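You operate a simulated robot arm through the tools that you are given. There is no shell and no other tool.

You are at the controls of a simulated robot arm. One attempt, no reset.

## Task
Close up: steamer dial to 0, red switch off, steel pan back in its row, peg plate pushed in.
Where things are to end (x, y in the base frame): steel pan within 0.04 m of [0.86, 0.1].

It is judged by the outcome, as a careful person would: the job done as asked, and still so three seconds after it is handed in. It fails if anything else is knocked over, pushed out of place, dropped, spilled or broken.

## Robot
A 7-joint arm with a two-finger parallel gripper, fixed in place. Base frame: the origin is on the floor under the middle of its stand, x ahead of it, y to its left, z up. Lengths are in m, angles in degrees, forces in N, time in s.
It reaches about 1.479 m from its shoulder. Its first joint turns from -166.0 to 166.0 degrees. Payload 4.4 kg.
The TCP is the grasp point between the finger pads, 0.023 m short of the fingertips. In the tool frame z runs along the fingers and y along their closing line. The gripper opens to 0.094 m. The fingers are 0.038 m wide and 0.01 m thick; the gripper's body (0.054 by 0.096 m) begins 0.039 m behind the TCP.
Orientation is that of the tool frame in the base frame, as a unit quaternion [w, x, y, z]. With the fingers straight down and closing along the base's y, the tool's x points along the base's -x, its y along +y and its z along -z.

## Interface
- The arm moves only by the tool servo_tool. Its arguments are lists of equal length, an entry for each row: "offset": the shift along the tool's x, y, z in m, a list of three; "rotation": the turn, a rotation vector about the tool's x, y, z in degrees, a list of three; "gripper": the finger opening in m, from 0 to 0.094. In form: {"offset": [[tx, ty, tz], ...], "rotation": [[wx, wy, wz], ...], "gripper": [gripper, ...]}. A call has 1 to 20 rows; each row is the pose to reach, as a shift and turn from the pose commanded when the call began, along the tool's axes at that moment. Rows are played at 5 a second. More than 0.05 m and 8.6 degrees between two rows, or a gripper value outside its range, and nothing of the call is played. A pose out of reach is approached as far as the arm can. The call stops where the force on the tool passes 90 N (or 10 N more than at its start, if that is more) or the arm is blocked; 0.2 s more then pass. The fingers move at their own pace (about 0.072 m/s each) and stop on an object; they squeeze with about 40 N. The grip force told is the motor's: it shows also when the fingers shut on nothing. Time passes only in rows, and 0.2 s behind the last, so rows that repeat a pose let the fingers close. It gives the time, the measured TCP pose, the force on the tool (base axes), the opening and the grip force at its end, in the units of the frame above (readings bear some noise), with the torque about the TCP (base axes, N m) and any sound that the robot's microphone picked up.
- Cameras (640 x 400 px; columns grow to the right, rows downward): "scene" is fixed at [0.2214, -0.5047, 1.6737]; the picture's right is [0.79, -0.61, 0.00], its down [-0.35, -0.46, -0.81] and it looks along [0.49, 0.65, -0.58] (base axes); focal length 353 px, centre (320, 200). "wrist" rides on the gripper at [0.087, 0.016, -0.075] in the tool frame; the picture's right is [-0.18, 0.98, 0.00], its down [-0.58, -0.11, -0.81] and it looks along [-0.79, -0.15, 0.59] (tool axes); focal length 243 px, centre (320, 200). There is no depth. A picture from a camera that has moved, and an enlarged one, comes with that camera's place and axes in the base frame and with its lens. The place of the scene camera against the robot may be out by one fixed shift of up to 0.012 m in any direction.
- get_image(camera): a new picture of that camera. No time passes.
- close_up(camera, box): a new picture of the part [left, top, right, bottom] of that camera's present view, enlarged. No time passes.
- hand_in(): hands the job in; it is judged then, once.

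Nothing tells you positions but the pictures and the camera data. Unless the task says otherwise, let go and move clear before handing in.

The tools are called by a JSON object that holds its "fn" and its "kwargs". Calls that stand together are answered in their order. servo_tool: Moves the arm, as the interface text tells. Its arguments: {"type":"object","properties":{"offset":{"type":"array","items":{"type":"array","items":{"type":"number"}}},"rotation":{"type":"array","items":{"type":"array","items":{"type":"number"}}},"gripper":{"type":"array","items":{"type":"number"}}},"required":["offset","rotation","gripper"]} The other tools are called the same way: get_image (camera) takes a picture; close_up (camera, box) takes an enlarged picture of a part of a camera's view; hand_in () hands the job in.

At the start:

```text
time_s: 0.0
tcp_pos: [0.5445, 0.2387, 1.2358]
orientation: [0.001, 0.0, 1.0, 0.0]
force: [-0.4, -0.4, -0.6]
torque: [-0.01, 0.03, 0.01]
opening: 0.094
finger_force: 0.1
```

scene: 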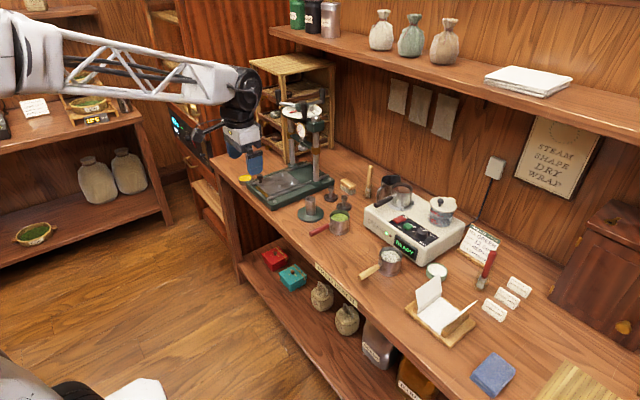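
wrist: 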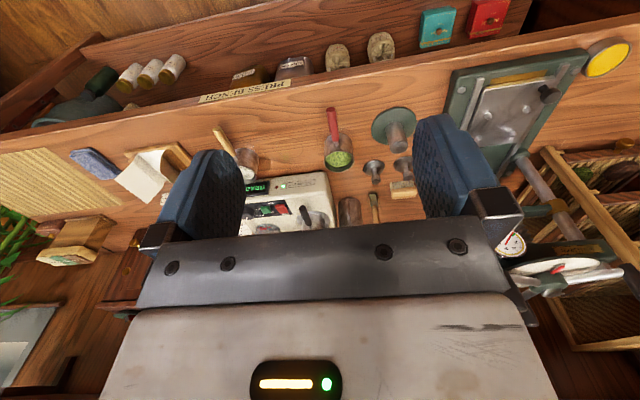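

I see a press bench with a steamer (dial, red switch), pans, a press on the left with a plate sliding, and other items. I'll take close-ups to identify each item before moving.

{"fn": "close_up", "kwargs": {"camera": "scene", "box": [340, 150, 500, 290]}}

{"fn": "close_up", "kwargs": {"camera": "scene", "box": [220, 90, 380, 250]}}

{"fn": "close_up", "kwargs": {"camera": "scene", "box": [400, 220, 560, 360]}}

{"fn": "close_up", "kwargs": {"camera": "wrist", "box": [200, 60, 640, 280]}}

```text
2.86 times, centred on (420, 220) of scene
camera zoom: at [0.2214, -0.5047, 1.6737], right [0.79, -0.61, 0.0], down [-0.35, -0.46, -0.81], along [0.49, 0.65, -0.58], focal length 1008 px, centre (34, 143)
```

zoom: 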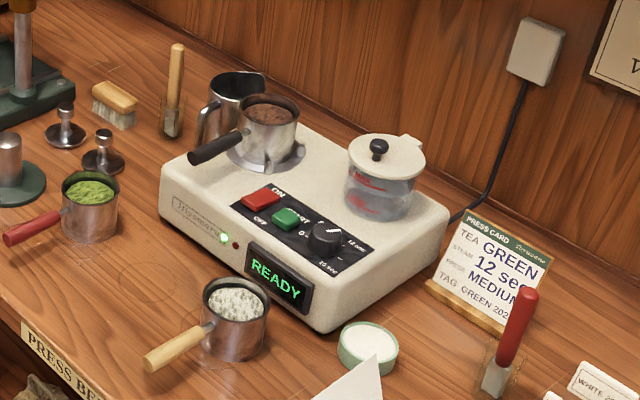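

```text
2.50 times, centred on (300, 170) of scene
camera zoom: at [0.2214, -0.5047, 1.6737], right [0.79, -0.61, 0.0], down [-0.35, -0.46, -0.81], along [0.49, 0.65, -0.58], focal length 882 px, centre (370, 275)
```

zoom: 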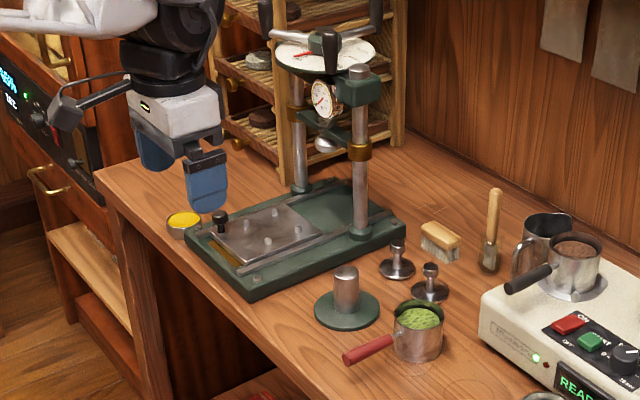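

```text
2.86 times, centred on (480, 290) of scene
camera zoom: at [0.2214, -0.5047, 1.6737], right [0.79, -0.61, 0.0], down [-0.35, -0.46, -0.81], along [0.49, 0.65, -0.58], focal length 1008 px, centre (-137, -57)
```

zoom: 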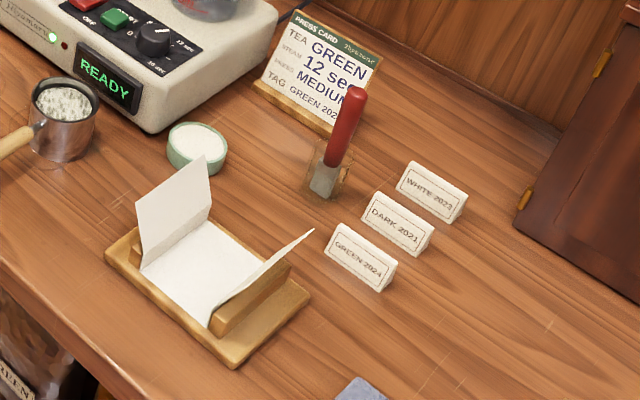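

```text
1.45 times, centred on (420, 170) of wrist
camera zoom: at [0.4584, 0.2541, 1.3097], right [0.18, 0.98, 0.0], down [0.58, -0.11, 0.81], along [0.79, -0.15, -0.59], focal length 353 px, centre (174, 244)
```

zoom: 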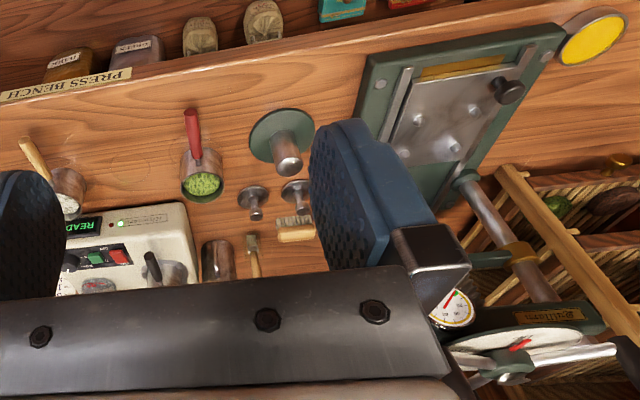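

The three pans are steel: the red-handled and wood-handled ones stand in a row at x≈0.86, and the black-handled one is on the steamer, so the free slot at (0.86, 0.10) is its place. I'll move the wrist camera in front of the steamer for a better look.

{"fn": "servo_tool", "kwargs": {"offset": [[-0.02, -0.035, 0.0], [-0.04, -0.07, 0.0], [-0.06, -0.105, 0.0], [-0.08, -0.14, 0.0], [-0.1, -0.175, 0.0], [-0.105, -0.19, 0.0]], "rotation": [[0, 0, 0], [0, 0, 0], [0, 0, 0], [0, 0, 0], [0, 0, 0], [0, 0, 0]], "gripper": [0.094, 0.094, 0.094, 0.094, 0.094, 0.094]}}

{"fn": "get_image", "kwargs": {"camera": "wrist"}}

{"fn": "get_image", "kwargs": {"camera": "scene"}}

```text
time_s: 1.4
tcp_pos: [0.6522, 0.047, 1.235]
orientation: [0.001, 0.0, 1.0, 0.001]
force: [-0.2, -1.3, 0.1]
torque: [-0.01, 0.0, 0.0]
opening: 0.0938
finger_force: 0.1
```

```text
taken
camera wrist: at [0.5639, 0.0634, 1.3095], right [0.18, 0.98, 0.0], down [0.58, -0.11, 0.81], along [0.79, -0.15, -0.59], focal length 243 px, centre (320, 200)
```

wrist: 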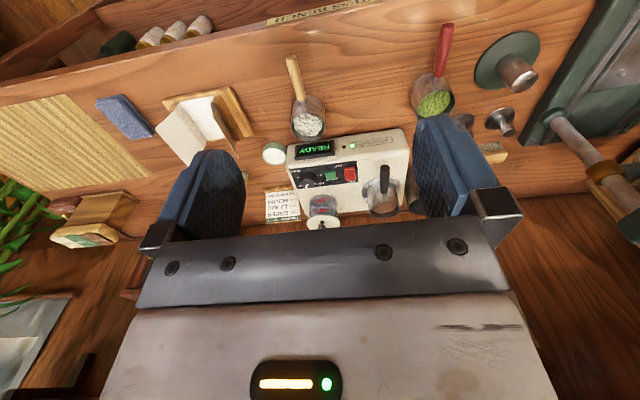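

```text
taken
```

scene: 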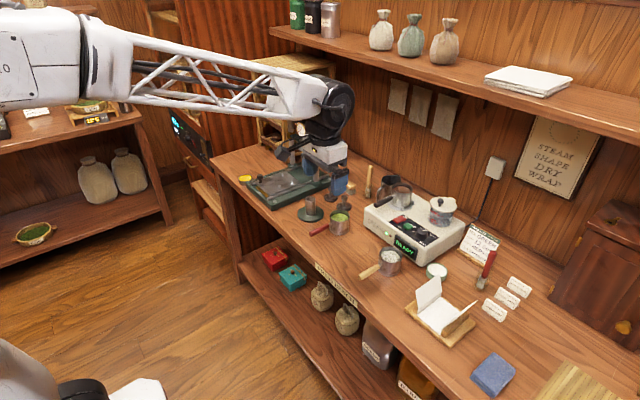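

{"fn": "close_up", "kwargs": {"camera": "wrist", "box": [250, 110, 440, 230]}}

{"fn": "close_up", "kwargs": {"camera": "scene", "box": [375, 185, 455, 250]}}

{"fn": "close_up", "kwargs": {"camera": "scene", "box": [230, 140, 350, 220]}}

```text
3.33 times, centred on (345, 170) of wrist
camera zoom: at [0.5639, 0.0634, 1.3095], right [0.18, 0.98, 0.0], down [0.58, -0.11, 0.81], along [0.79, -0.15, -0.59], focal length 809 px, centre (237, 300)
```

zoom: 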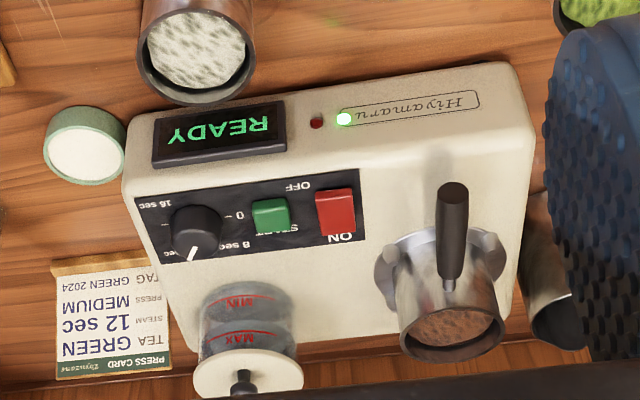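

```text
6.15 times, centred on (415, 218) of scene
camera zoom: at [0.2214, -0.5047, 1.6737], right [0.79, -0.61, 0.0], down [-0.35, -0.46, -0.81], along [0.49, 0.65, -0.58], focal length 2172 px, centre (-265, 92)
```

zoom: 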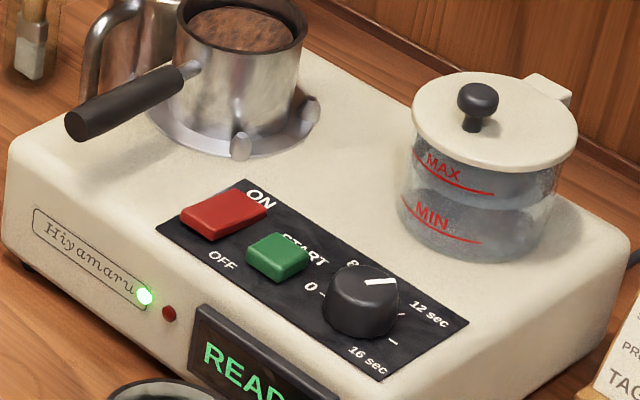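

```text
5.00 times, centred on (290, 180) of scene
camera zoom: at [0.2214, -0.5047, 1.6737], right [0.79, -0.61, 0.0], down [-0.35, -0.46, -0.81], along [0.49, 0.65, -0.58], focal length 1765 px, centre (470, 300)
```

zoom: 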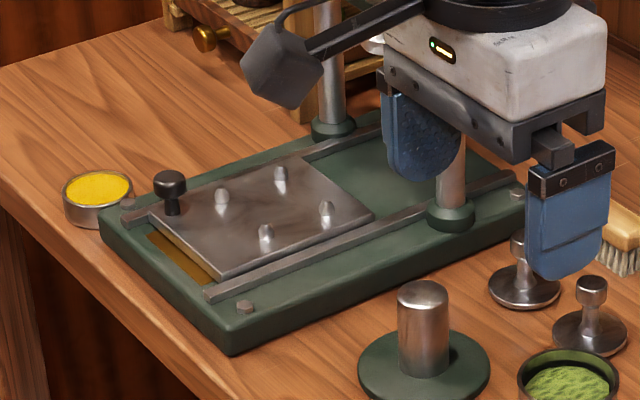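

The dial points roughly toward the wall and its 0 tick is on the dial's left side (+y). I'll zoom further on the panel and the peg plate.

{"fn": "close_up", "kwargs": {"camera": "scene", "box": [415, 212, 447, 240]}}

{"fn": "close_up", "kwargs": {"camera": "wrist", "box": [285, 155, 365, 205]}}

{"fn": "close_up", "kwargs": {"camera": "scene", "box": [395, 198, 427, 218]}}

```text
14.29 times, centred on (431, 226) of scene
camera zoom: at [0.2214, -0.5047, 1.6737], right [0.79, -0.61, 0.0], down [-0.35, -0.46, -0.81], along [0.49, 0.65, -0.58], focal length 5042 px, centre (-1266, -171)
```

zoom: 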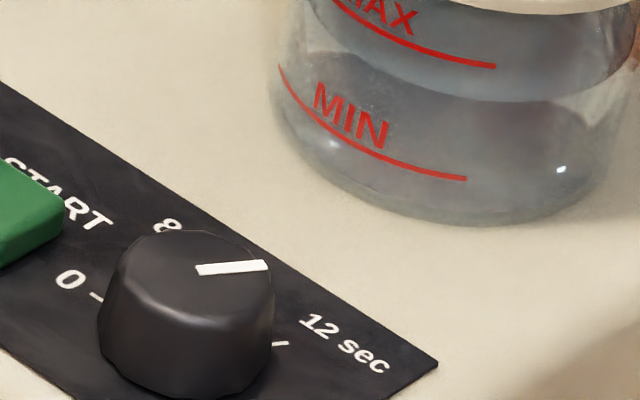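

```text
8.00 times, centred on (325, 180) of wrist
camera zoom: at [0.5639, 0.0634, 1.3095], right [0.18, 0.98, 0.0], down [0.58, -0.11, 0.81], along [0.79, -0.15, -0.59], focal length 1941 px, centre (280, 360)
```

zoom: 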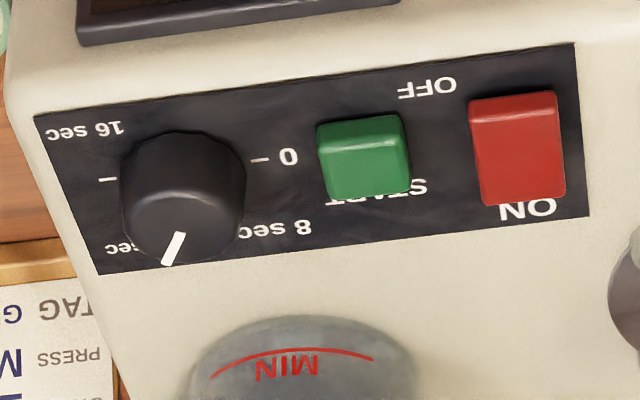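

```text
16.00 times, centred on (411, 208) of scene
camera zoom: at [0.2214, -0.5047, 1.6737], right [0.79, -0.61, 0.0], down [-0.35, -0.46, -0.81], along [0.49, 0.65, -0.58], focal length 5647 px, centre (-1136, 72)
```

zoom: 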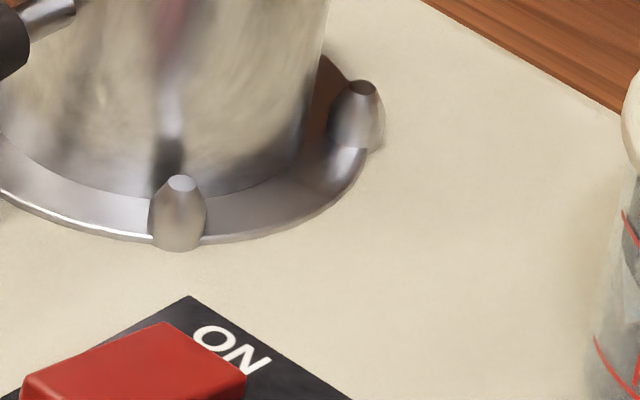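

The dial's 0 tick lies on its +y side and the pointer is at 12 s, so it needs about +120° counter-clockwise seen from above. The black handle points toward the robot like the others. I'll move closer to measure from a second wrist viewpoint.

{"fn": "servo_tool", "kwargs": {"offset": [[-0.03, -0.003, 0.023], [-0.06, -0.006, 0.046], [-0.09, -0.009, 0.069], [-0.12, -0.012, 0.092], [-0.148, -0.017, 0.115]], "rotation": [[0, 0, 0], [0, 0, 0], [0, 0, 0], [0, 0, 0], [0, 0, 0]], "gripper": [0.094, 0.094, 0.094, 0.094, 0.094]}}

{"fn": "get_image", "kwargs": {"camera": "wrist"}}

{"fn": "get_image", "kwargs": {"camera": "scene"}}

```text
time_s: 2.6
tcp_pos: [0.7993, 0.0315, 1.1206]
orientation: [0.002, 0.0, 1.0, 0.001]
force: [-0.1, -0.7, 0.7]
torque: [0.01, 0.0, -0.03]
opening: 0.0939
finger_force: 0.2
```

```text
taken
camera wrist: at [0.7111, 0.0473, 1.1951], right [0.18, 0.98, 0.0], down [0.58, -0.11, 0.81], along [0.79, -0.15, -0.59], focal length 243 px, centre (320, 200)
```

wrist: 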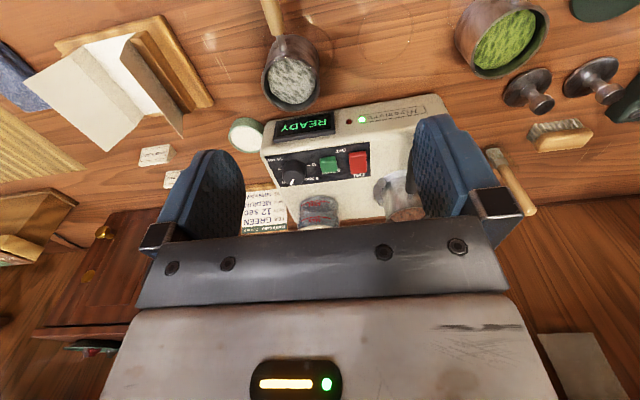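

```text
taken
```

scene: 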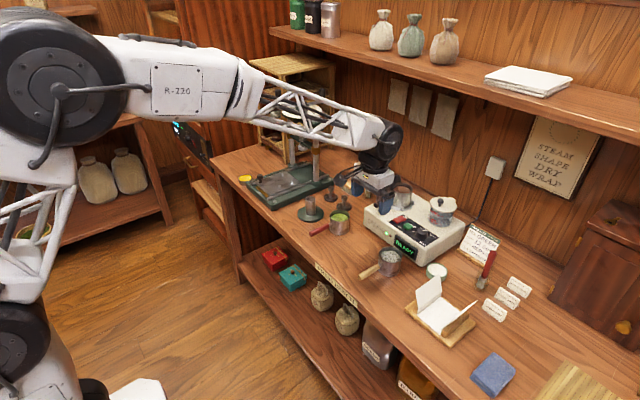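

{"fn": "close_up", "kwargs": {"camera": "wrist", "box": [260, 125, 380, 200]}}

{"fn": "close_up", "kwargs": {"camera": "wrist", "box": [330, 100, 490, 225]}}

{"fn": "close_up", "kwargs": {"camera": "wrist", "box": [300, 0, 460, 100]}}

```text
5.33 times, centred on (320, 162) of wrist
camera zoom: at [0.7111, 0.0473, 1.1951], right [0.18, 0.98, 0.0], down [0.58, -0.11, 0.81], along [0.79, -0.15, -0.59], focal length 1294 px, centre (320, 400)
```

zoom: 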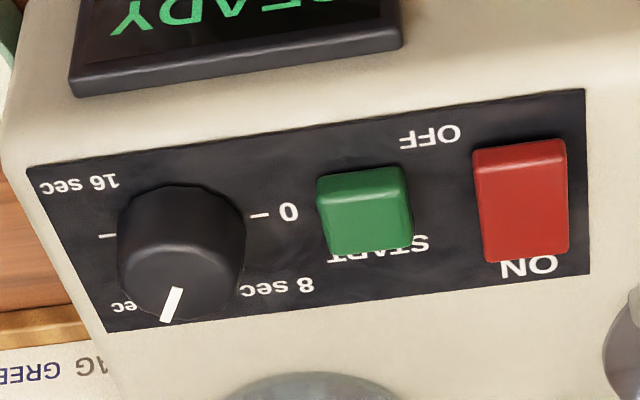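

```text
3.20 times, centred on (410, 162) of wrist
camera zoom: at [0.7111, 0.0473, 1.1951], right [0.18, 0.98, 0.0], down [0.58, -0.11, 0.81], along [0.79, -0.15, -0.59], focal length 776 px, centre (32, 320)
```

zoom: 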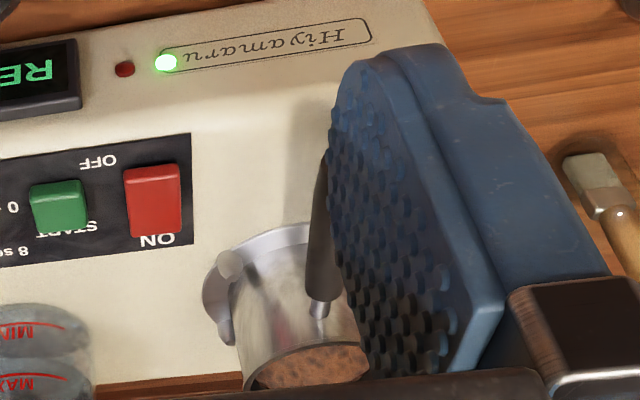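

```text
4.00 times, centred on (380, 50) of wrist
camera zoom: at [0.7111, 0.0473, 1.1951], right [0.18, 0.98, 0.0], down [0.58, -0.11, 0.81], along [0.79, -0.15, -0.59], focal length 970 px, centre (80, 800)
```

zoom: 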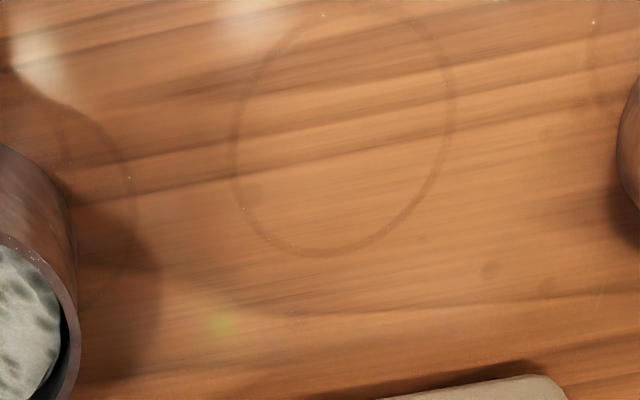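

The wrist view also shows a faint ring mark on the bench between the two other pans, where the steel pan belongs. I'll go nearly overhead of the panel for a better-conditioned measurement.

{"fn": "servo_tool", "kwargs": {"offset": [[-0.04, 0.0, 0.01], [-0.08, 0.0, 0.02], [-0.12, 0.0, 0.03], [-0.13, 0.0, 0.03]], "rotation": [[0, 0, 0], [0, 0, 0], [0, 0, 0], [0, 0, 0]], "gripper": [0.094, 0.094, 0.094, 0.094]}}

{"fn": "get_image", "kwargs": {"camera": "wrist"}}

{"fn": "close_up", "kwargs": {"camera": "wrist", "box": [240, 40, 420, 152]}}

```text
time_s: 3.6
tcp_pos: [0.9288, 0.0308, 1.0904]
orientation: [0.002, 0.0, 1.0, 0.0]
force: [-0.2, 0.2, 0.6]
torque: [-0.03, 0.02, 0.0]
opening: 0.094
finger_force: 0.0
```

```text
taken
camera wrist: at [0.8415, 0.047, 1.1653], right [0.18, 0.98, 0.0], down [0.58, -0.11, 0.81], along [0.79, -0.15, -0.59], focal length 243 px, centre (320, 200)
```

wrist: 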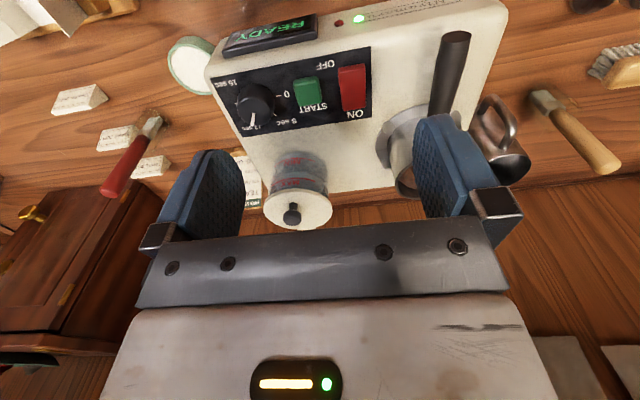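

```text
3.56 times, centred on (330, 96) of wrist
camera zoom: at [0.8415, 0.047, 1.1653], right [0.18, 0.98, 0.0], down [0.58, -0.11, 0.81], along [0.79, -0.15, -0.59], focal length 863 px, centre (284, 570)
```

zoom: 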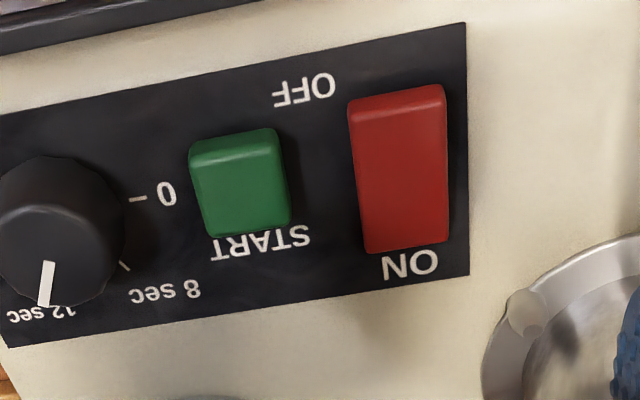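

The panel is now well located: red switch centred near (0.967, 0.055, 0.945), its OFF end toward the robot. I'll zoom on the dial and the pan from here.

{"fn": "close_up", "kwargs": {"camera": "wrist", "box": [215, 70, 311, 130]}}

{"fn": "close_up", "kwargs": {"camera": "wrist", "box": [370, 20, 562, 200]}}

{"fn": "close_up", "kwargs": {"camera": "wrist", "box": [240, 120, 440, 240]}}

```text
6.67 times, centred on (263, 100) of wrist
camera zoom: at [0.8415, 0.047, 1.1653], right [0.18, 0.98, 0.0], down [0.58, -0.11, 0.81], along [0.79, -0.15, -0.59], focal length 1618 px, centre (700, 867)
```

zoom: 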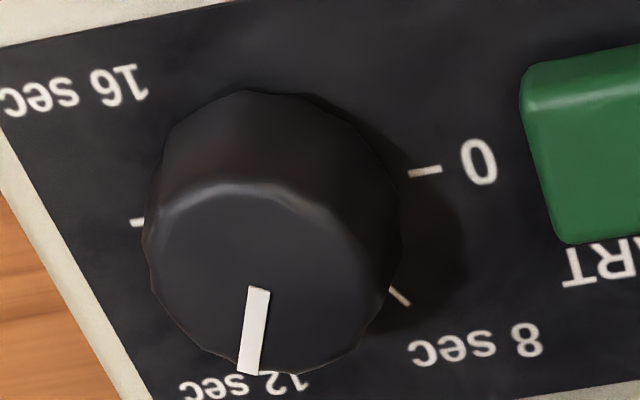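

```text
2.22 times, centred on (466, 110) of wrist
camera zoom: at [0.8415, 0.047, 1.1653], right [0.18, 0.98, 0.0], down [0.58, -0.11, 0.81], along [0.79, -0.15, -0.59], focal length 539 px, centre (-4, 400)
```

zoom: 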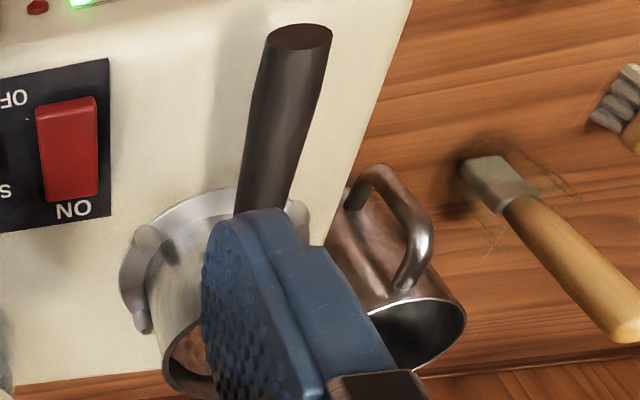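

```text
3.20 times, centred on (340, 180) of wrist
camera zoom: at [0.8415, 0.047, 1.1653], right [0.18, 0.98, 0.0], down [0.58, -0.11, 0.81], along [0.79, -0.15, -0.59], focal length 776 px, centre (256, 264)
```

zoom: 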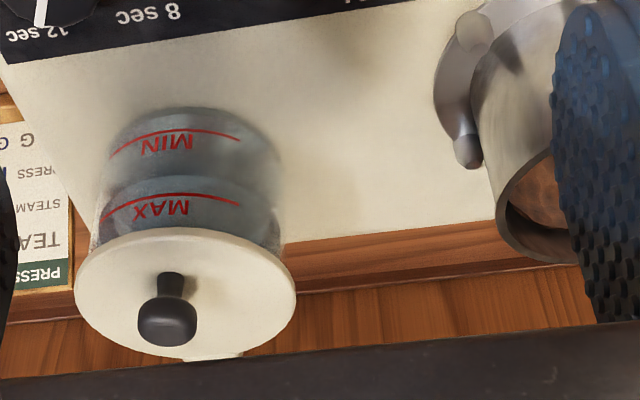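

Measured: dial centre ≈ (0.965, −0.038), knob top z ≈ 0.96; START button lies between dial and switch, so I must keep off it. First the red switch: close the fingers and hover over its OFF end at about (0.953, 0.055).

{"fn": "servo_tool", "kwargs": {"offset": [[0, 0, 0], [0, 0, 0], [0, 0, 0], [-0.012, 0.012, 0.04], [-0.0245, 0.0245, 0.08], [-0.0245, 0.0245, 0.1], [-0.0245, 0.0245, 0.1]], "rotation": [[0, 0, 0], [0, 0, 0], [0, 0, 0], [0, 0, 0], [0, 0, 0], [0, 0, 0], [0, 0, 0]], "gripper": [0.04, 0.0, 0.0, 0.0, 0.0, 0.0, 0.0]}}

{"fn": "get_image", "kwargs": {"camera": "wrist"}}

{"fn": "close_up", "kwargs": {"camera": "scene", "box": [360, 160, 470, 260]}}

```text
time_s: 5.2
tcp_pos: [0.9542, 0.0564, 0.9909]
orientation: [0.001, 0.0, 1.0, 0.001]
force: [-0.9, -0.6, -0.3]
torque: [0.0, 0.03, 0.04]
opening: 0.0
finger_force: 40.6
```

```text
taken
camera wrist: at [0.866, 0.0713, 1.0651], right [0.18, 0.98, 0.0], down [0.58, -0.11, 0.81], along [0.79, -0.15, -0.59], focal length 243 px, centre (320, 200)
```

wrist: 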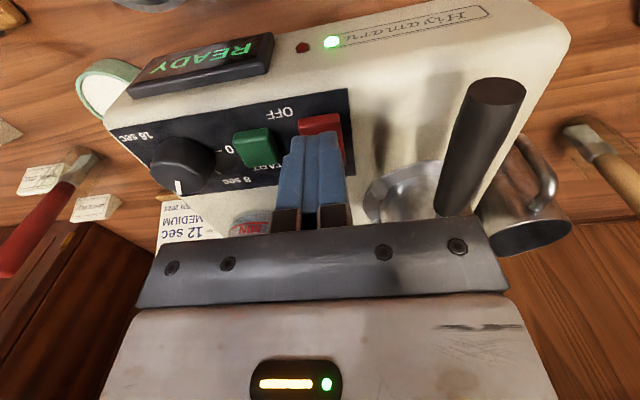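

```text
4.00 times, centred on (415, 210) of scene
camera zoom: at [0.2214, -0.5047, 1.6737], right [0.79, -0.61, 0.0], down [-0.35, -0.46, -0.81], along [0.49, 0.65, -0.58], focal length 1412 px, centre (-60, 160)
```

zoom: 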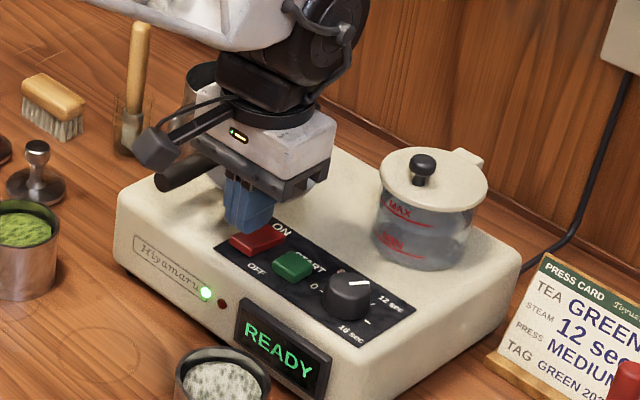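

{"fn": "close_up", "kwargs": {"camera": "wrist", "box": [250, 80, 390, 180]}}

{"fn": "close_up", "kwargs": {"camera": "scene", "box": [400, 200, 432, 226]}}

```text
4.00 times, centred on (320, 130) of wrist
camera zoom: at [0.866, 0.0713, 1.0651], right [0.18, 0.98, 0.0], down [0.58, -0.11, 0.81], along [0.79, -0.15, -0.59], focal length 970 px, centre (320, 480)
```

zoom: 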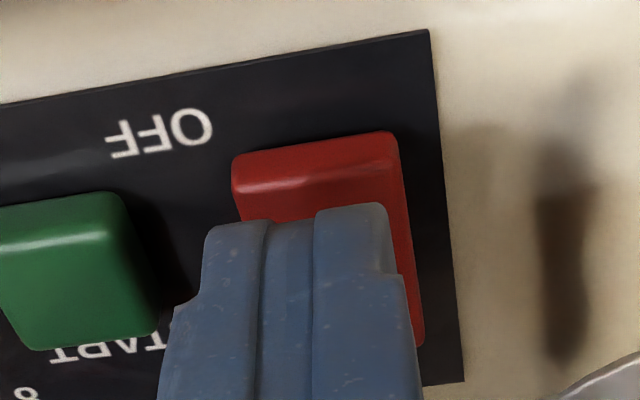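

```text
15.38 times, centred on (416, 213) of scene
camera zoom: at [0.2214, -0.5047, 1.6737], right [0.79, -0.61, 0.0], down [-0.35, -0.46, -0.81], along [0.49, 0.65, -0.58], focal length 5430 px, centre (-1157, 0)
```

zoom: 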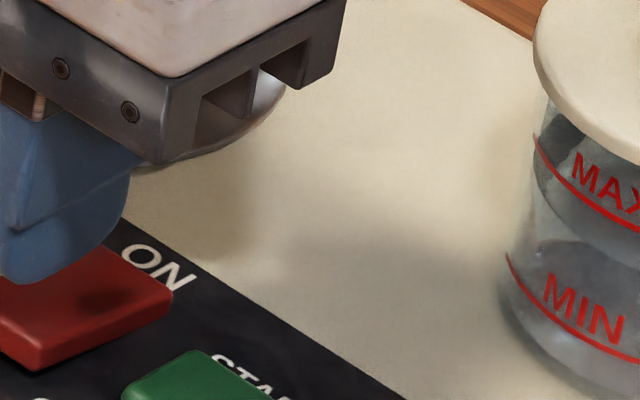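

Fingertips are centred over the OFF half of the red rocker. I'll ease down in small steps and watch the force and the power light.

{"fn": "servo_tool", "kwargs": {"offset": [[0.003, -0.001, 0.008], [0.003, -0.001, 0.015], [0.003, -0.001, 0.018], [0.003, -0.001, 0.02]], "rotation": [[0, 0, 0], [0, 0, 0], [0, 0, 0], [0, 0, 0]], "gripper": [0.0, 0.0, 0.0, 0.0]}}

{"fn": "close_up", "kwargs": {"camera": "wrist", "box": [250, 20, 390, 180]}}

```text
time_s: 6.2
tcp_pos: [0.9498, 0.0555, 0.9729]
orientation: [0.001, 0.0, 1.0, 0.0]
force: [-11.0, -3.0, 19.8]
torque: [-0.11, -0.02, -0.1]
opening: 0.0
finger_force: 40.0
```

```text
2.50 times, centred on (320, 100) of wrist
camera zoom: at [0.8631, 0.0704, 1.0473], right [0.18, 0.98, 0.0], down [0.58, -0.11, 0.81], along [0.79, -0.15, -0.59], focal length 606 px, centre (320, 450)
```

zoom: 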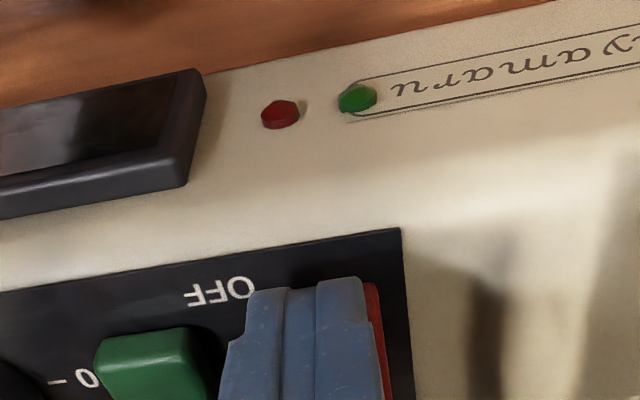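

The power light and display went out, so the switch has gone over. I'll lift off and check that it stays off.

{"fn": "servo_tool", "kwargs": {"offset": [[0, 0, -0.01], [0, 0, -0.03], [0, 0, -0.06], [0, 0, -0.1]], "rotation": [[0, 0, 0], [0, 0, 0], [0, 0, 0], [0, 0, 0]], "gripper": [0.0, 0.0, 0.0, 0.0]}}

{"fn": "close_up", "kwargs": {"camera": "wrist", "box": [210, 0, 430, 150]}}

{"fn": "close_up", "kwargs": {"camera": "scene", "box": [375, 185, 455, 250]}}

```text
time_s: 7.2
tcp_pos: [0.9497, 0.0544, 1.0706]
orientation: [0.0, 0.0, 1.0, 0.002]
force: [0.1, -0.8, -0.3]
torque: [0.02, 0.0, 0.03]
opening: 0.0001
finger_force: 40.1
```

```text
2.67 times, centred on (320, 75) of wrist
camera zoom: at [0.8633, 0.0696, 1.1456], right [0.18, 0.98, 0.0], down [0.58, -0.11, 0.81], along [0.79, -0.15, -0.59], focal length 647 px, centre (320, 533)
```

zoom: 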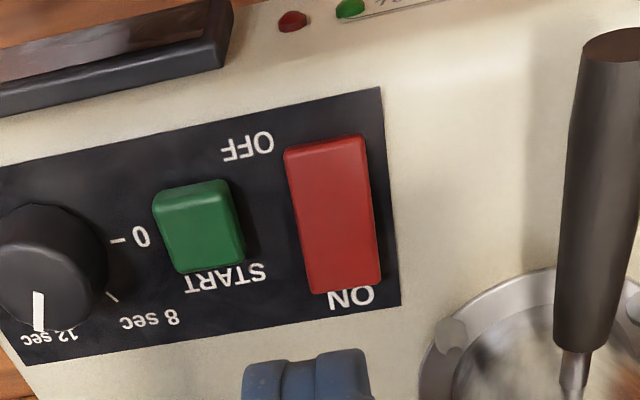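

```text
6.15 times, centred on (415, 218) of scene
camera zoom: at [0.2214, -0.5047, 1.6737], right [0.79, -0.61, 0.0], down [-0.35, -0.46, -0.81], along [0.49, 0.65, -0.58], focal length 2172 px, centre (-265, 92)
```

zoom: 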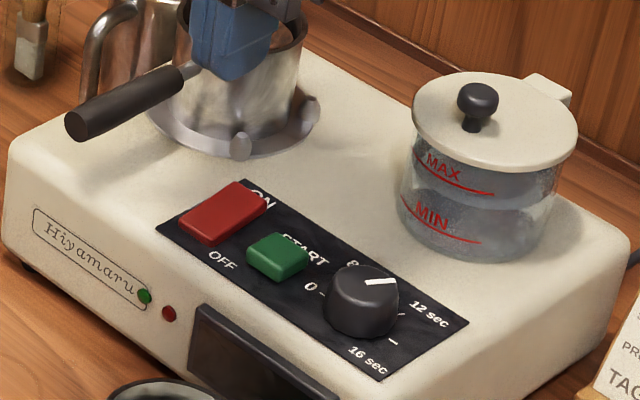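

The switch is off and stays off (rocker flipped, display dark). Next the dial: I'll move above it at (0.965, −0.038), pre-rotate the gripper −60° about vertical, and open the fingers to about 0.046.

{"fn": "servo_tool", "kwargs": {"offset": [[-0.004, -0.0233, 0.0], [-0.008, -0.0466, 0.0], [-0.012, -0.07, 0.0], [-0.016, -0.0932, 0.01], [-0.016, -0.0932, 0.02], [-0.016, -0.0932, 0.03], [-0.016, -0.0932, 0.04], [-0.016, -0.0932, 0.04]], "rotation": [[0, 0, 7.5], [0, 0, 15], [0, 0, 22.5], [0, 0, 30], [0, 0, 37.5], [0, 0, 45], [0, 0, 52.5], [0, 0, 60]], "gripper": [0.046, 0.046, 0.046, 0.046, 0.046, 0.046, 0.046, 0.046]}}

{"fn": "get_image", "kwargs": {"camera": "wrist"}}

{"fn": "close_up", "kwargs": {"camera": "scene", "box": [375, 170, 475, 250]}}

```text
time_s: 9.0
tcp_pos: [0.967, -0.0377, 1.031]
orientation: [0.001, 0.502, 0.865, 0.002]
force: [0.3, -0.5, 0.5]
torque: [-0.04, 0.01, -0.01]
opening: 0.0461
finger_force: 0.1
```

```text
taken
camera wrist: at [0.9366, 0.0442, 1.1055], right [0.94, 0.33, 0.0], down [0.19, -0.56, 0.81], along [0.27, -0.76, -0.59], focal length 243 px, centre (320, 200)
```

wrist: 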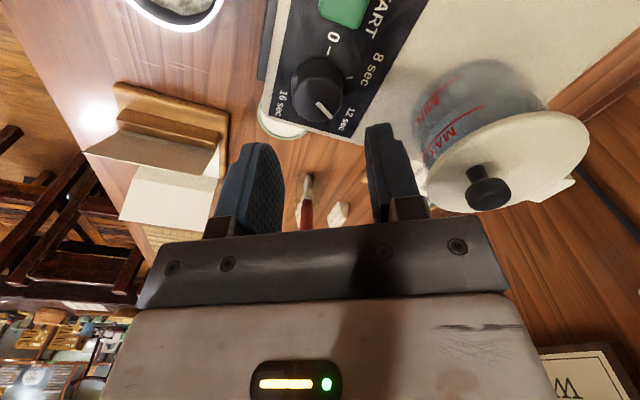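

```text
5.00 times, centred on (425, 210) of scene
camera zoom: at [0.2214, -0.5047, 1.6737], right [0.79, -0.61, 0.0], down [-0.35, -0.46, -0.81], along [0.49, 0.65, -0.58], focal length 1765 px, centre (-205, 150)
```

zoom: 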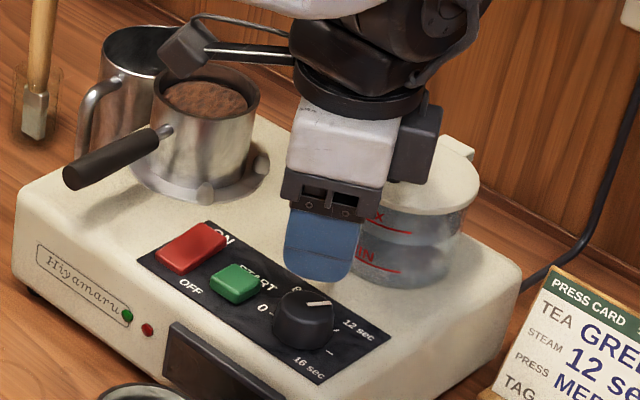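

{"fn": "close_up", "kwargs": {"camera": "wrist", "box": [272, 30, 368, 130]}}

```text
4.00 times, centred on (320, 80) of wrist
camera zoom: at [0.9366, 0.0442, 1.1055], right [0.94, 0.33, 0.0], down [0.19, -0.56, 0.81], along [0.27, -0.76, -0.59], focal length 970 px, centre (320, 680)
```

zoom: 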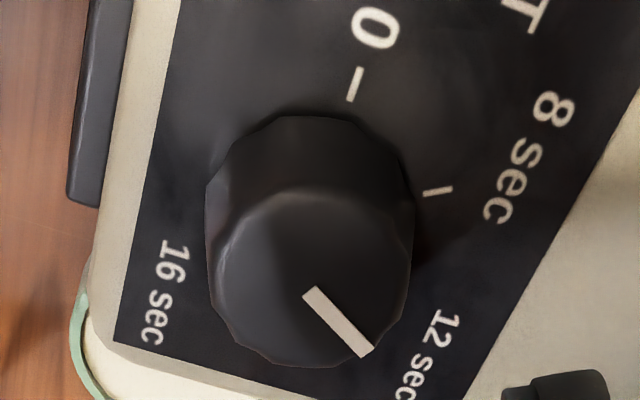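

The knob top centre measures (0.964, −0.038), 2 mm from the tool axis; I'll correct that while descending around the knob, stopping just above the panel.

{"fn": "servo_tool", "kwargs": {"offset": [[0.002, -0.0012, 0.02], [0.002, -0.0012, 0.04], [0.002, -0.0012, 0.05], [0.002, -0.0012, 0.056], [0.002, -0.0012, 0.059]], "rotation": [[0, 0, 0], [0, 0, 0], [0, 0, 0], [0, 0, 0], [0, 0, 0]], "gripper": [0.046, 0.046, 0.046, 0.046, 0.046]}}

{"fn": "get_image", "kwargs": {"camera": "wrist"}}

{"fn": "close_up", "kwargs": {"camera": "scene", "box": [395, 200, 455, 245]}}

```text
time_s: 10.2
tcp_pos: [0.9654, -0.0368, 0.9724]
orientation: [0.002, 0.499, 0.866, 0.001]
force: [0.1, -0.3, 0.0]
torque: [0.01, 0.01, 0.02]
opening: 0.046
finger_force: 0.0
```

```text
taken
camera wrist: at [0.9349, 0.0454, 1.0464], right [0.94, 0.33, 0.0], down [0.19, -0.56, 0.81], along [0.27, -0.76, -0.59], focal length 243 px, centre (320, 200)
```

wrist: 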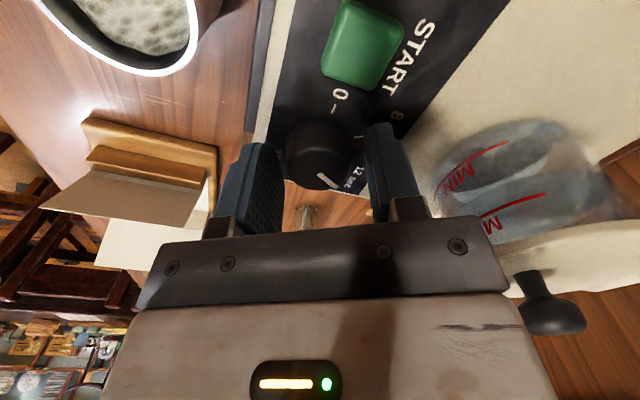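

```text
8.89 times, centred on (425, 222) of scene
camera zoom: at [0.2214, -0.5047, 1.6737], right [0.79, -0.61, 0.0], down [-0.35, -0.46, -0.81], along [0.49, 0.65, -0.58], focal length 3137 px, centre (-613, 0)
```

zoom: 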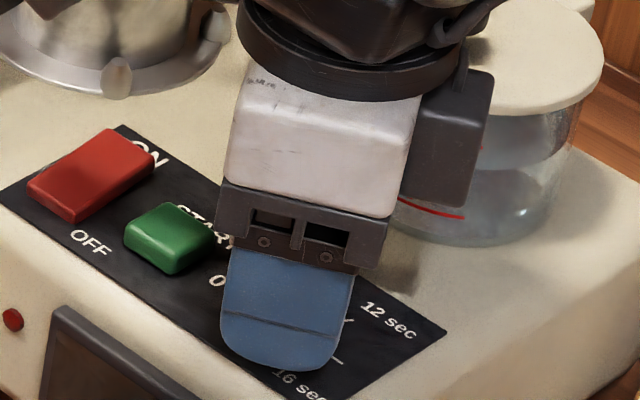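

The knob sits between the open fingers with nothing else touched. I'll go down 4 mm more and close on it.

{"fn": "servo_tool", "kwargs": {"offset": [[0, 0, 0.002], [0, 0, 0.004], [0, 0, 0.004], [0, 0, 0.004], [0, 0, 0.004]], "rotation": [[0, 0, 0], [0, 0, 0], [0, 0, 0], [0, 0, 0], [0, 0, 0]], "gripper": [0.046, 0.046, 0.03, 0.028, 0.028]}}

{"fn": "close_up", "kwargs": {"camera": "wrist", "box": [240, 60, 400, 220]}}

```text
time_s: 11.4
tcp_pos: [0.9652, -0.0359, 0.9671]
orientation: [0.001, 0.501, 0.866, 0.001]
force: [-20.9, -8.0, 5.8]
torque: [-0.2, 0.49, -0.04]
opening: 0.0357
finger_force: 45.1
```

```text
2.50 times, centred on (320, 140) of wrist
camera zoom: at [0.9341, 0.0453, 1.0425], right [0.94, 0.33, 0.0], down [0.19, -0.56, 0.81], along [0.27, -0.76, -0.59], focal length 606 px, centre (320, 350)
```

zoom: 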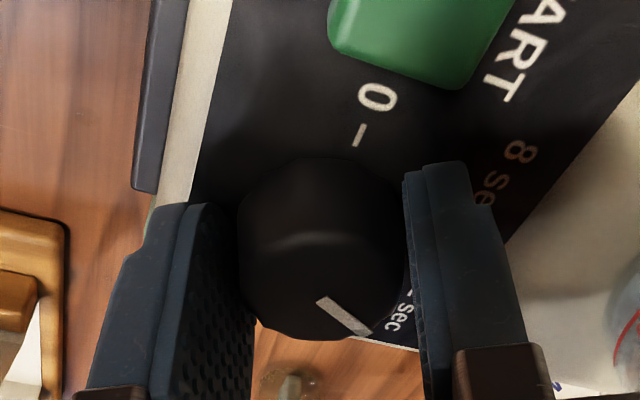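

I have the knob (diameter ≈ 0.036), with a side force showing I'm about 2 mm off-axis. I'll recentre before turning.

{"fn": "servo_tool", "kwargs": {"offset": [[0, -0.001, 0], [0, -0.002, 0], [0, -0.002, 0]], "rotation": [[0, 0, 0], [0, 0, 0], [0, 0, 0]], "gripper": [0.028, 0.028, 0.028]}}

```text
time_s: 12.2
tcp_pos: [0.9637, -0.0366, 0.9674]
orientation: [0.002, 0.5, 0.866, 0.001]
force: [35.9, 3.5, -9.5]
torque: [-0.01, -1.03, 0.06]
opening: 0.0358
finger_force: 44.7
```

{"fn": "servo_tool", "kwargs": {"offset": [[0, 0.0012, 0], [0, 0.0012, 0]], "rotation": [[0, 0, 0], [0, 0, 0]], "gripper": [0.028, 0.028]}}

```text
time_s: 12.8
tcp_pos: [0.9649, -0.0376, 0.9686]
orientation: [0.0, 0.5, 0.866, 0.001]
force: [20.1, 1.3, -4.0]
torque: [-0.12, -0.5, 0.03]
opening: 0.0355
finger_force: 45.1
```

{"fn": "servo_tool", "kwargs": {"offset": [[0, 0.0009, 0], [0, 0.0009, 0]], "rotation": [[0, 0, 0], [0, 0, 0]], "gripper": [0.028, 0.028]}}

```text
time_s: 13.4
tcp_pos: [0.965, -0.0363, 0.9676]
orientation: [0.0, 0.501, 0.866, 0.0]
force: [-10.7, -4.6, 6.4]
torque: [-0.07, 0.42, -0.01]
opening: 0.0352
finger_force: 45.1
```

Side force is now small. I'll begin turning counter-clockwise, first 24°, and check.

{"fn": "servo_tool", "kwargs": {"offset": [[0, 0, 0], [0, 0, 0], [0, 0, 0], [0, 0, 0]], "rotation": [[0, 0, -6], [0, 0, -12], [0, 0, -18], [0, 0, -24]], "gripper": [0.028, 0.028, 0.028, 0.028]}}

{"fn": "close_up", "kwargs": {"camera": "wrist", "box": [240, 60, 400, 220]}}

```text
time_s: 14.4
tcp_pos: [0.9644, -0.0376, 0.967]
orientation: [0.001, 0.308, 0.951, 0.001]
force: [-48.9, -14.5, 13.2]
torque: [-0.2, 1.61, -0.07]
opening: 0.0353
finger_force: 45.0
```

```text
2.50 times, centred on (320, 140) of wrist
camera zoom: at [0.9026, 0.0257, 1.0425], right [0.73, 0.69, 0.0], down [0.41, -0.43, 0.81], along [0.56, -0.58, -0.59], focal length 606 px, centre (320, 350)
```

zoom: 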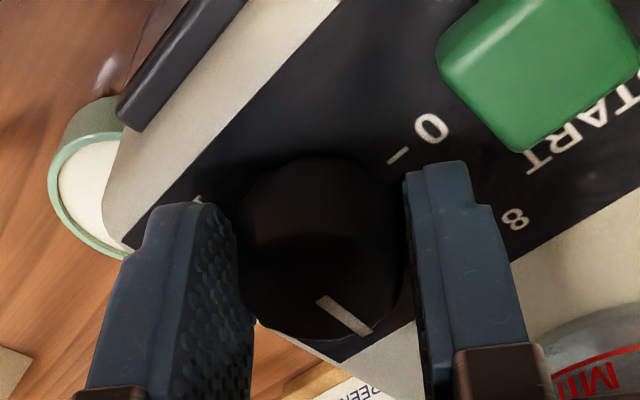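

The knob turns with the fingers. I'll trim the side force and keep turning.

{"fn": "servo_tool", "kwargs": {"offset": [[0.0008, -0.001, 0], [0.0008, -0.0012, 0]], "rotation": [[0, 0, 0], [0, 0, 0]], "gripper": [0.028, 0.028]}}

```text
time_s: 15.0
tcp_pos: [0.964, -0.0368, 0.9668]
orientation: [0.001, 0.309, 0.951, 0.001]
force: [-4.2, -12.2, -1.5]
torque: [-0.39, -0.22, -0.01]
opening: 0.0353
finger_force: 44.9
```

{"fn": "servo_tool", "kwargs": {"offset": [[0, 0, 0], [0, 0, 0], [0, 0, 0], [0, 0, 0], [0, 0, 0]], "rotation": [[0, 0, -7], [0, 0, -14], [0, 0, -21], [0, 0, -28], [0, 0, -35]], "gripper": [0.028, 0.028, 0.028, 0.028, 0.028]}}

{"fn": "close_up", "kwargs": {"camera": "wrist", "box": [240, 60, 400, 220]}}

```text
time_s: 16.2
tcp_pos: [0.9634, -0.0375, 0.9677]
orientation: [0.001, 0.008, 1.0, 0.001]
force: [15.0, -27.5, -6.2]
torque: [-0.6, -0.5, -0.01]
opening: 0.0353
finger_force: 45.2
```

```text
2.50 times, centred on (320, 140) of wrist
camera zoom: at [0.8765, -0.0212, 1.0423], right [0.2, 0.98, 0.0], down [0.58, -0.12, 0.81], along [0.79, -0.16, -0.59], focal length 606 px, centre (320, 350)
```

zoom: 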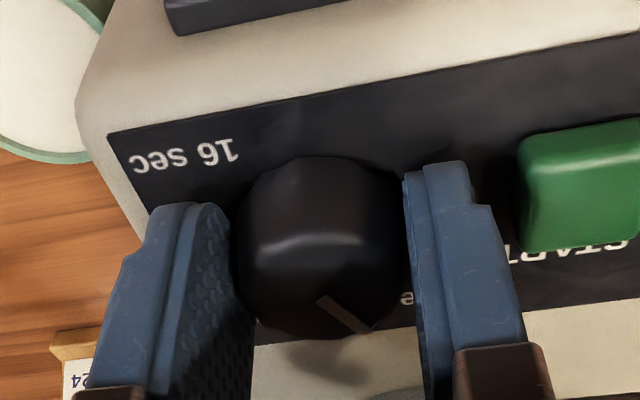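

About 59° done (pointer at 8 s). Trim again and continue toward 0.

{"fn": "servo_tool", "kwargs": {"offset": [[-0.0004, -0.0007, 0], [-0.0004, -0.0007, 0], [-0.0004, -0.0007, 0], [-0.0004, -0.0007, 0], [-0.0004, -0.0007, 0]], "rotation": [[0, 0, 0], [0, 0, -7], [0, 0, -14], [0, 0, -21], [0, 0, -28]], "gripper": [0.028, 0.028, 0.028, 0.028, 0.028]}}

{"fn": "close_up", "kwargs": {"camera": "wrist", "box": [240, 60, 400, 220]}}

```text
time_s: 17.4
tcp_pos: [0.9641, -0.0392, 0.9678]
orientation: [0.001, -0.234, 0.972, 0.001]
force: [2.7, -30.2, 1.2]
torque: [-0.8, 0.2, -0.02]
opening: 0.0354
finger_force: 45.0
```

```text
2.50 times, centred on (320, 140) of wrist
camera zoom: at [0.8785, -0.0644, 1.0422], right [-0.28, 0.96, 0.0], down [0.57, 0.17, 0.81], along [0.77, 0.23, -0.59], focal length 606 px, centre (320, 350)
```

zoom: 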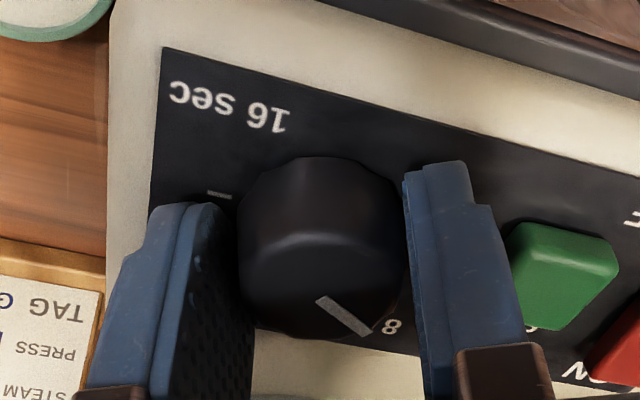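

87° done; 33° to go. Trim and continue.

{"fn": "servo_tool", "kwargs": {"offset": [[0.0004, -0.0007, 0], [0.0004, -0.0007, 0], [0.0004, -0.0007, 0], [0.0004, -0.0007, 0], [0.0004, -0.0007, 0]], "rotation": [[0, 0, 0], [0, 0, -8], [0, 0, -16], [0, 0, -24], [0, 0, -31]], "gripper": [0.028, 0.028, 0.028, 0.028, 0.028]}}

{"fn": "close_up", "kwargs": {"camera": "wrist", "box": [240, 60, 400, 220]}}

{"fn": "close_up", "kwargs": {"camera": "scene", "box": [375, 170, 475, 250]}}

```text
time_s: 18.6
tcp_pos: [0.964, -0.0402, 0.9678]
orientation: [0.002, -0.486, 0.874, -0.001]
force: [21.9, -19.9, -1.3]
torque: [-0.03, -0.73, -0.02]
opening: 0.0357
finger_force: 45.1
```

```text
2.50 times, centred on (320, 140) of wrist
camera zoom: at [0.9036, -0.1047, 1.0422], right [-0.74, 0.68, 0.0], down [0.4, 0.43, 0.81], along [0.55, 0.59, -0.59], focal length 606 px, centre (320, 350)
```

zoom: 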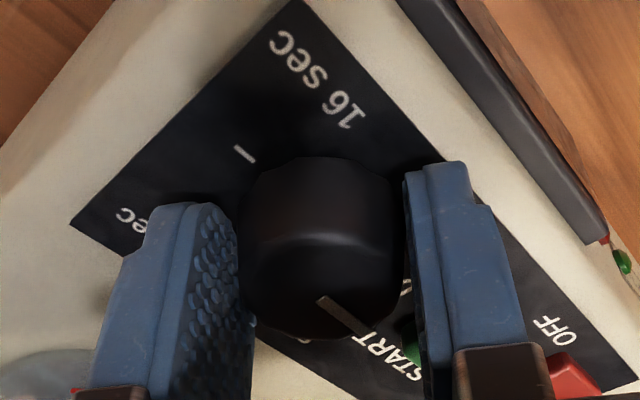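

```text
5.00 times, centred on (425, 210) of scene
camera zoom: at [0.2214, -0.5047, 1.6737], right [0.79, -0.61, 0.0], down [-0.35, -0.46, -0.81], along [0.49, 0.65, -0.58], focal length 1765 px, centre (-205, 150)
```

zoom: 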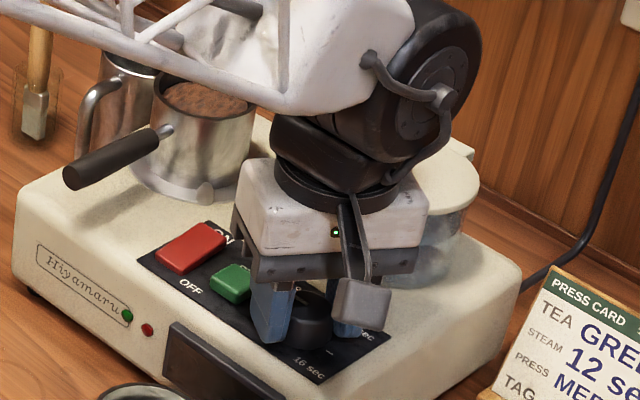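

118° turned with no slip; I'll add the last 2°, then release slightly and lift to check the pointer.

{"fn": "servo_tool", "kwargs": {"offset": [[0.0002, -0.0008, 0], [0.0002, -0.0008, 0], [0.0002, -0.0008, 0], [0.0002, -0.0008, 0], [0.0002, -0.0008, 0], [0.0002, -0.0008, -0.01], [0.0002, -0.0008, -0.03], [0.0002, -0.0008, -0.06]], "rotation": [[0, 0, 0], [0, 0, -2], [0, 0, -2], [0, 0, -2], [0, 0, -2], [0, 0, -2], [0, 0, -2], [0, 0, -2]], "gripper": [0.028, 0.028, 0.044, 0.044, 0.044, 0.044, 0.044, 0.044]}}

{"fn": "close_up", "kwargs": {"camera": "wrist", "box": [240, 20, 400, 140]}}

{"fn": "close_up", "kwargs": {"camera": "scene", "box": [375, 185, 455, 250]}}

```text
time_s: 20.4
tcp_pos: [0.9635, -0.0398, 1.0266]
orientation: [0.001, -0.5, 0.866, 0.0]
force: [-0.1, 0.4, -0.5]
torque: [-0.03, -0.02, 0.0]
opening: 0.0442
finger_force: 0.2
```

```text
3.33 times, centred on (320, 80) of wrist
camera zoom: at [0.9057, -0.1064, 1.1014], right [-0.76, 0.65, 0.0], down [0.38, 0.45, 0.81], along [0.53, 0.61, -0.59], focal length 809 px, centre (320, 600)
```

zoom: 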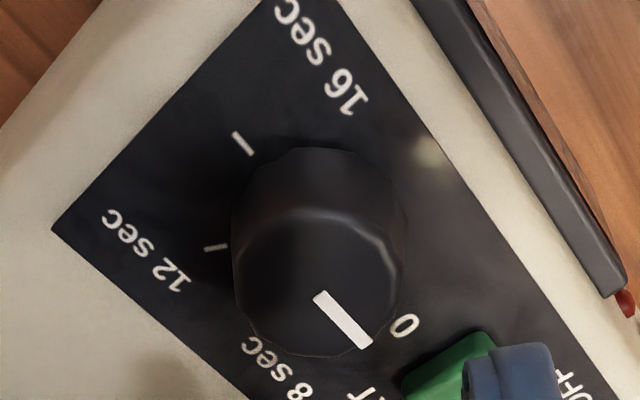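

```text
6.15 times, centred on (415, 218) of scene
camera zoom: at [0.2214, -0.5047, 1.6737], right [0.79, -0.61, 0.0], down [-0.35, -0.46, -0.81], along [0.49, 0.65, -0.58], focal length 2172 px, centre (-265, 92)
```

zoom: 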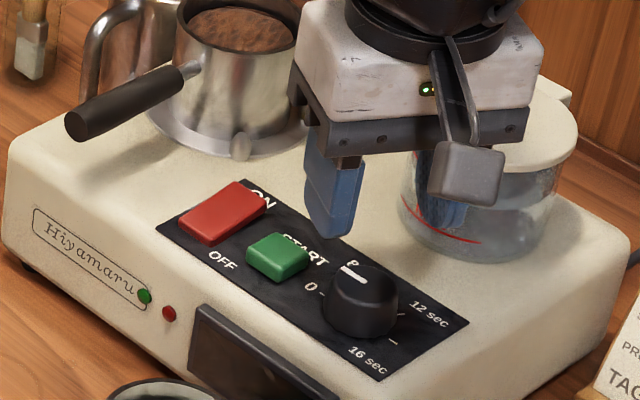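

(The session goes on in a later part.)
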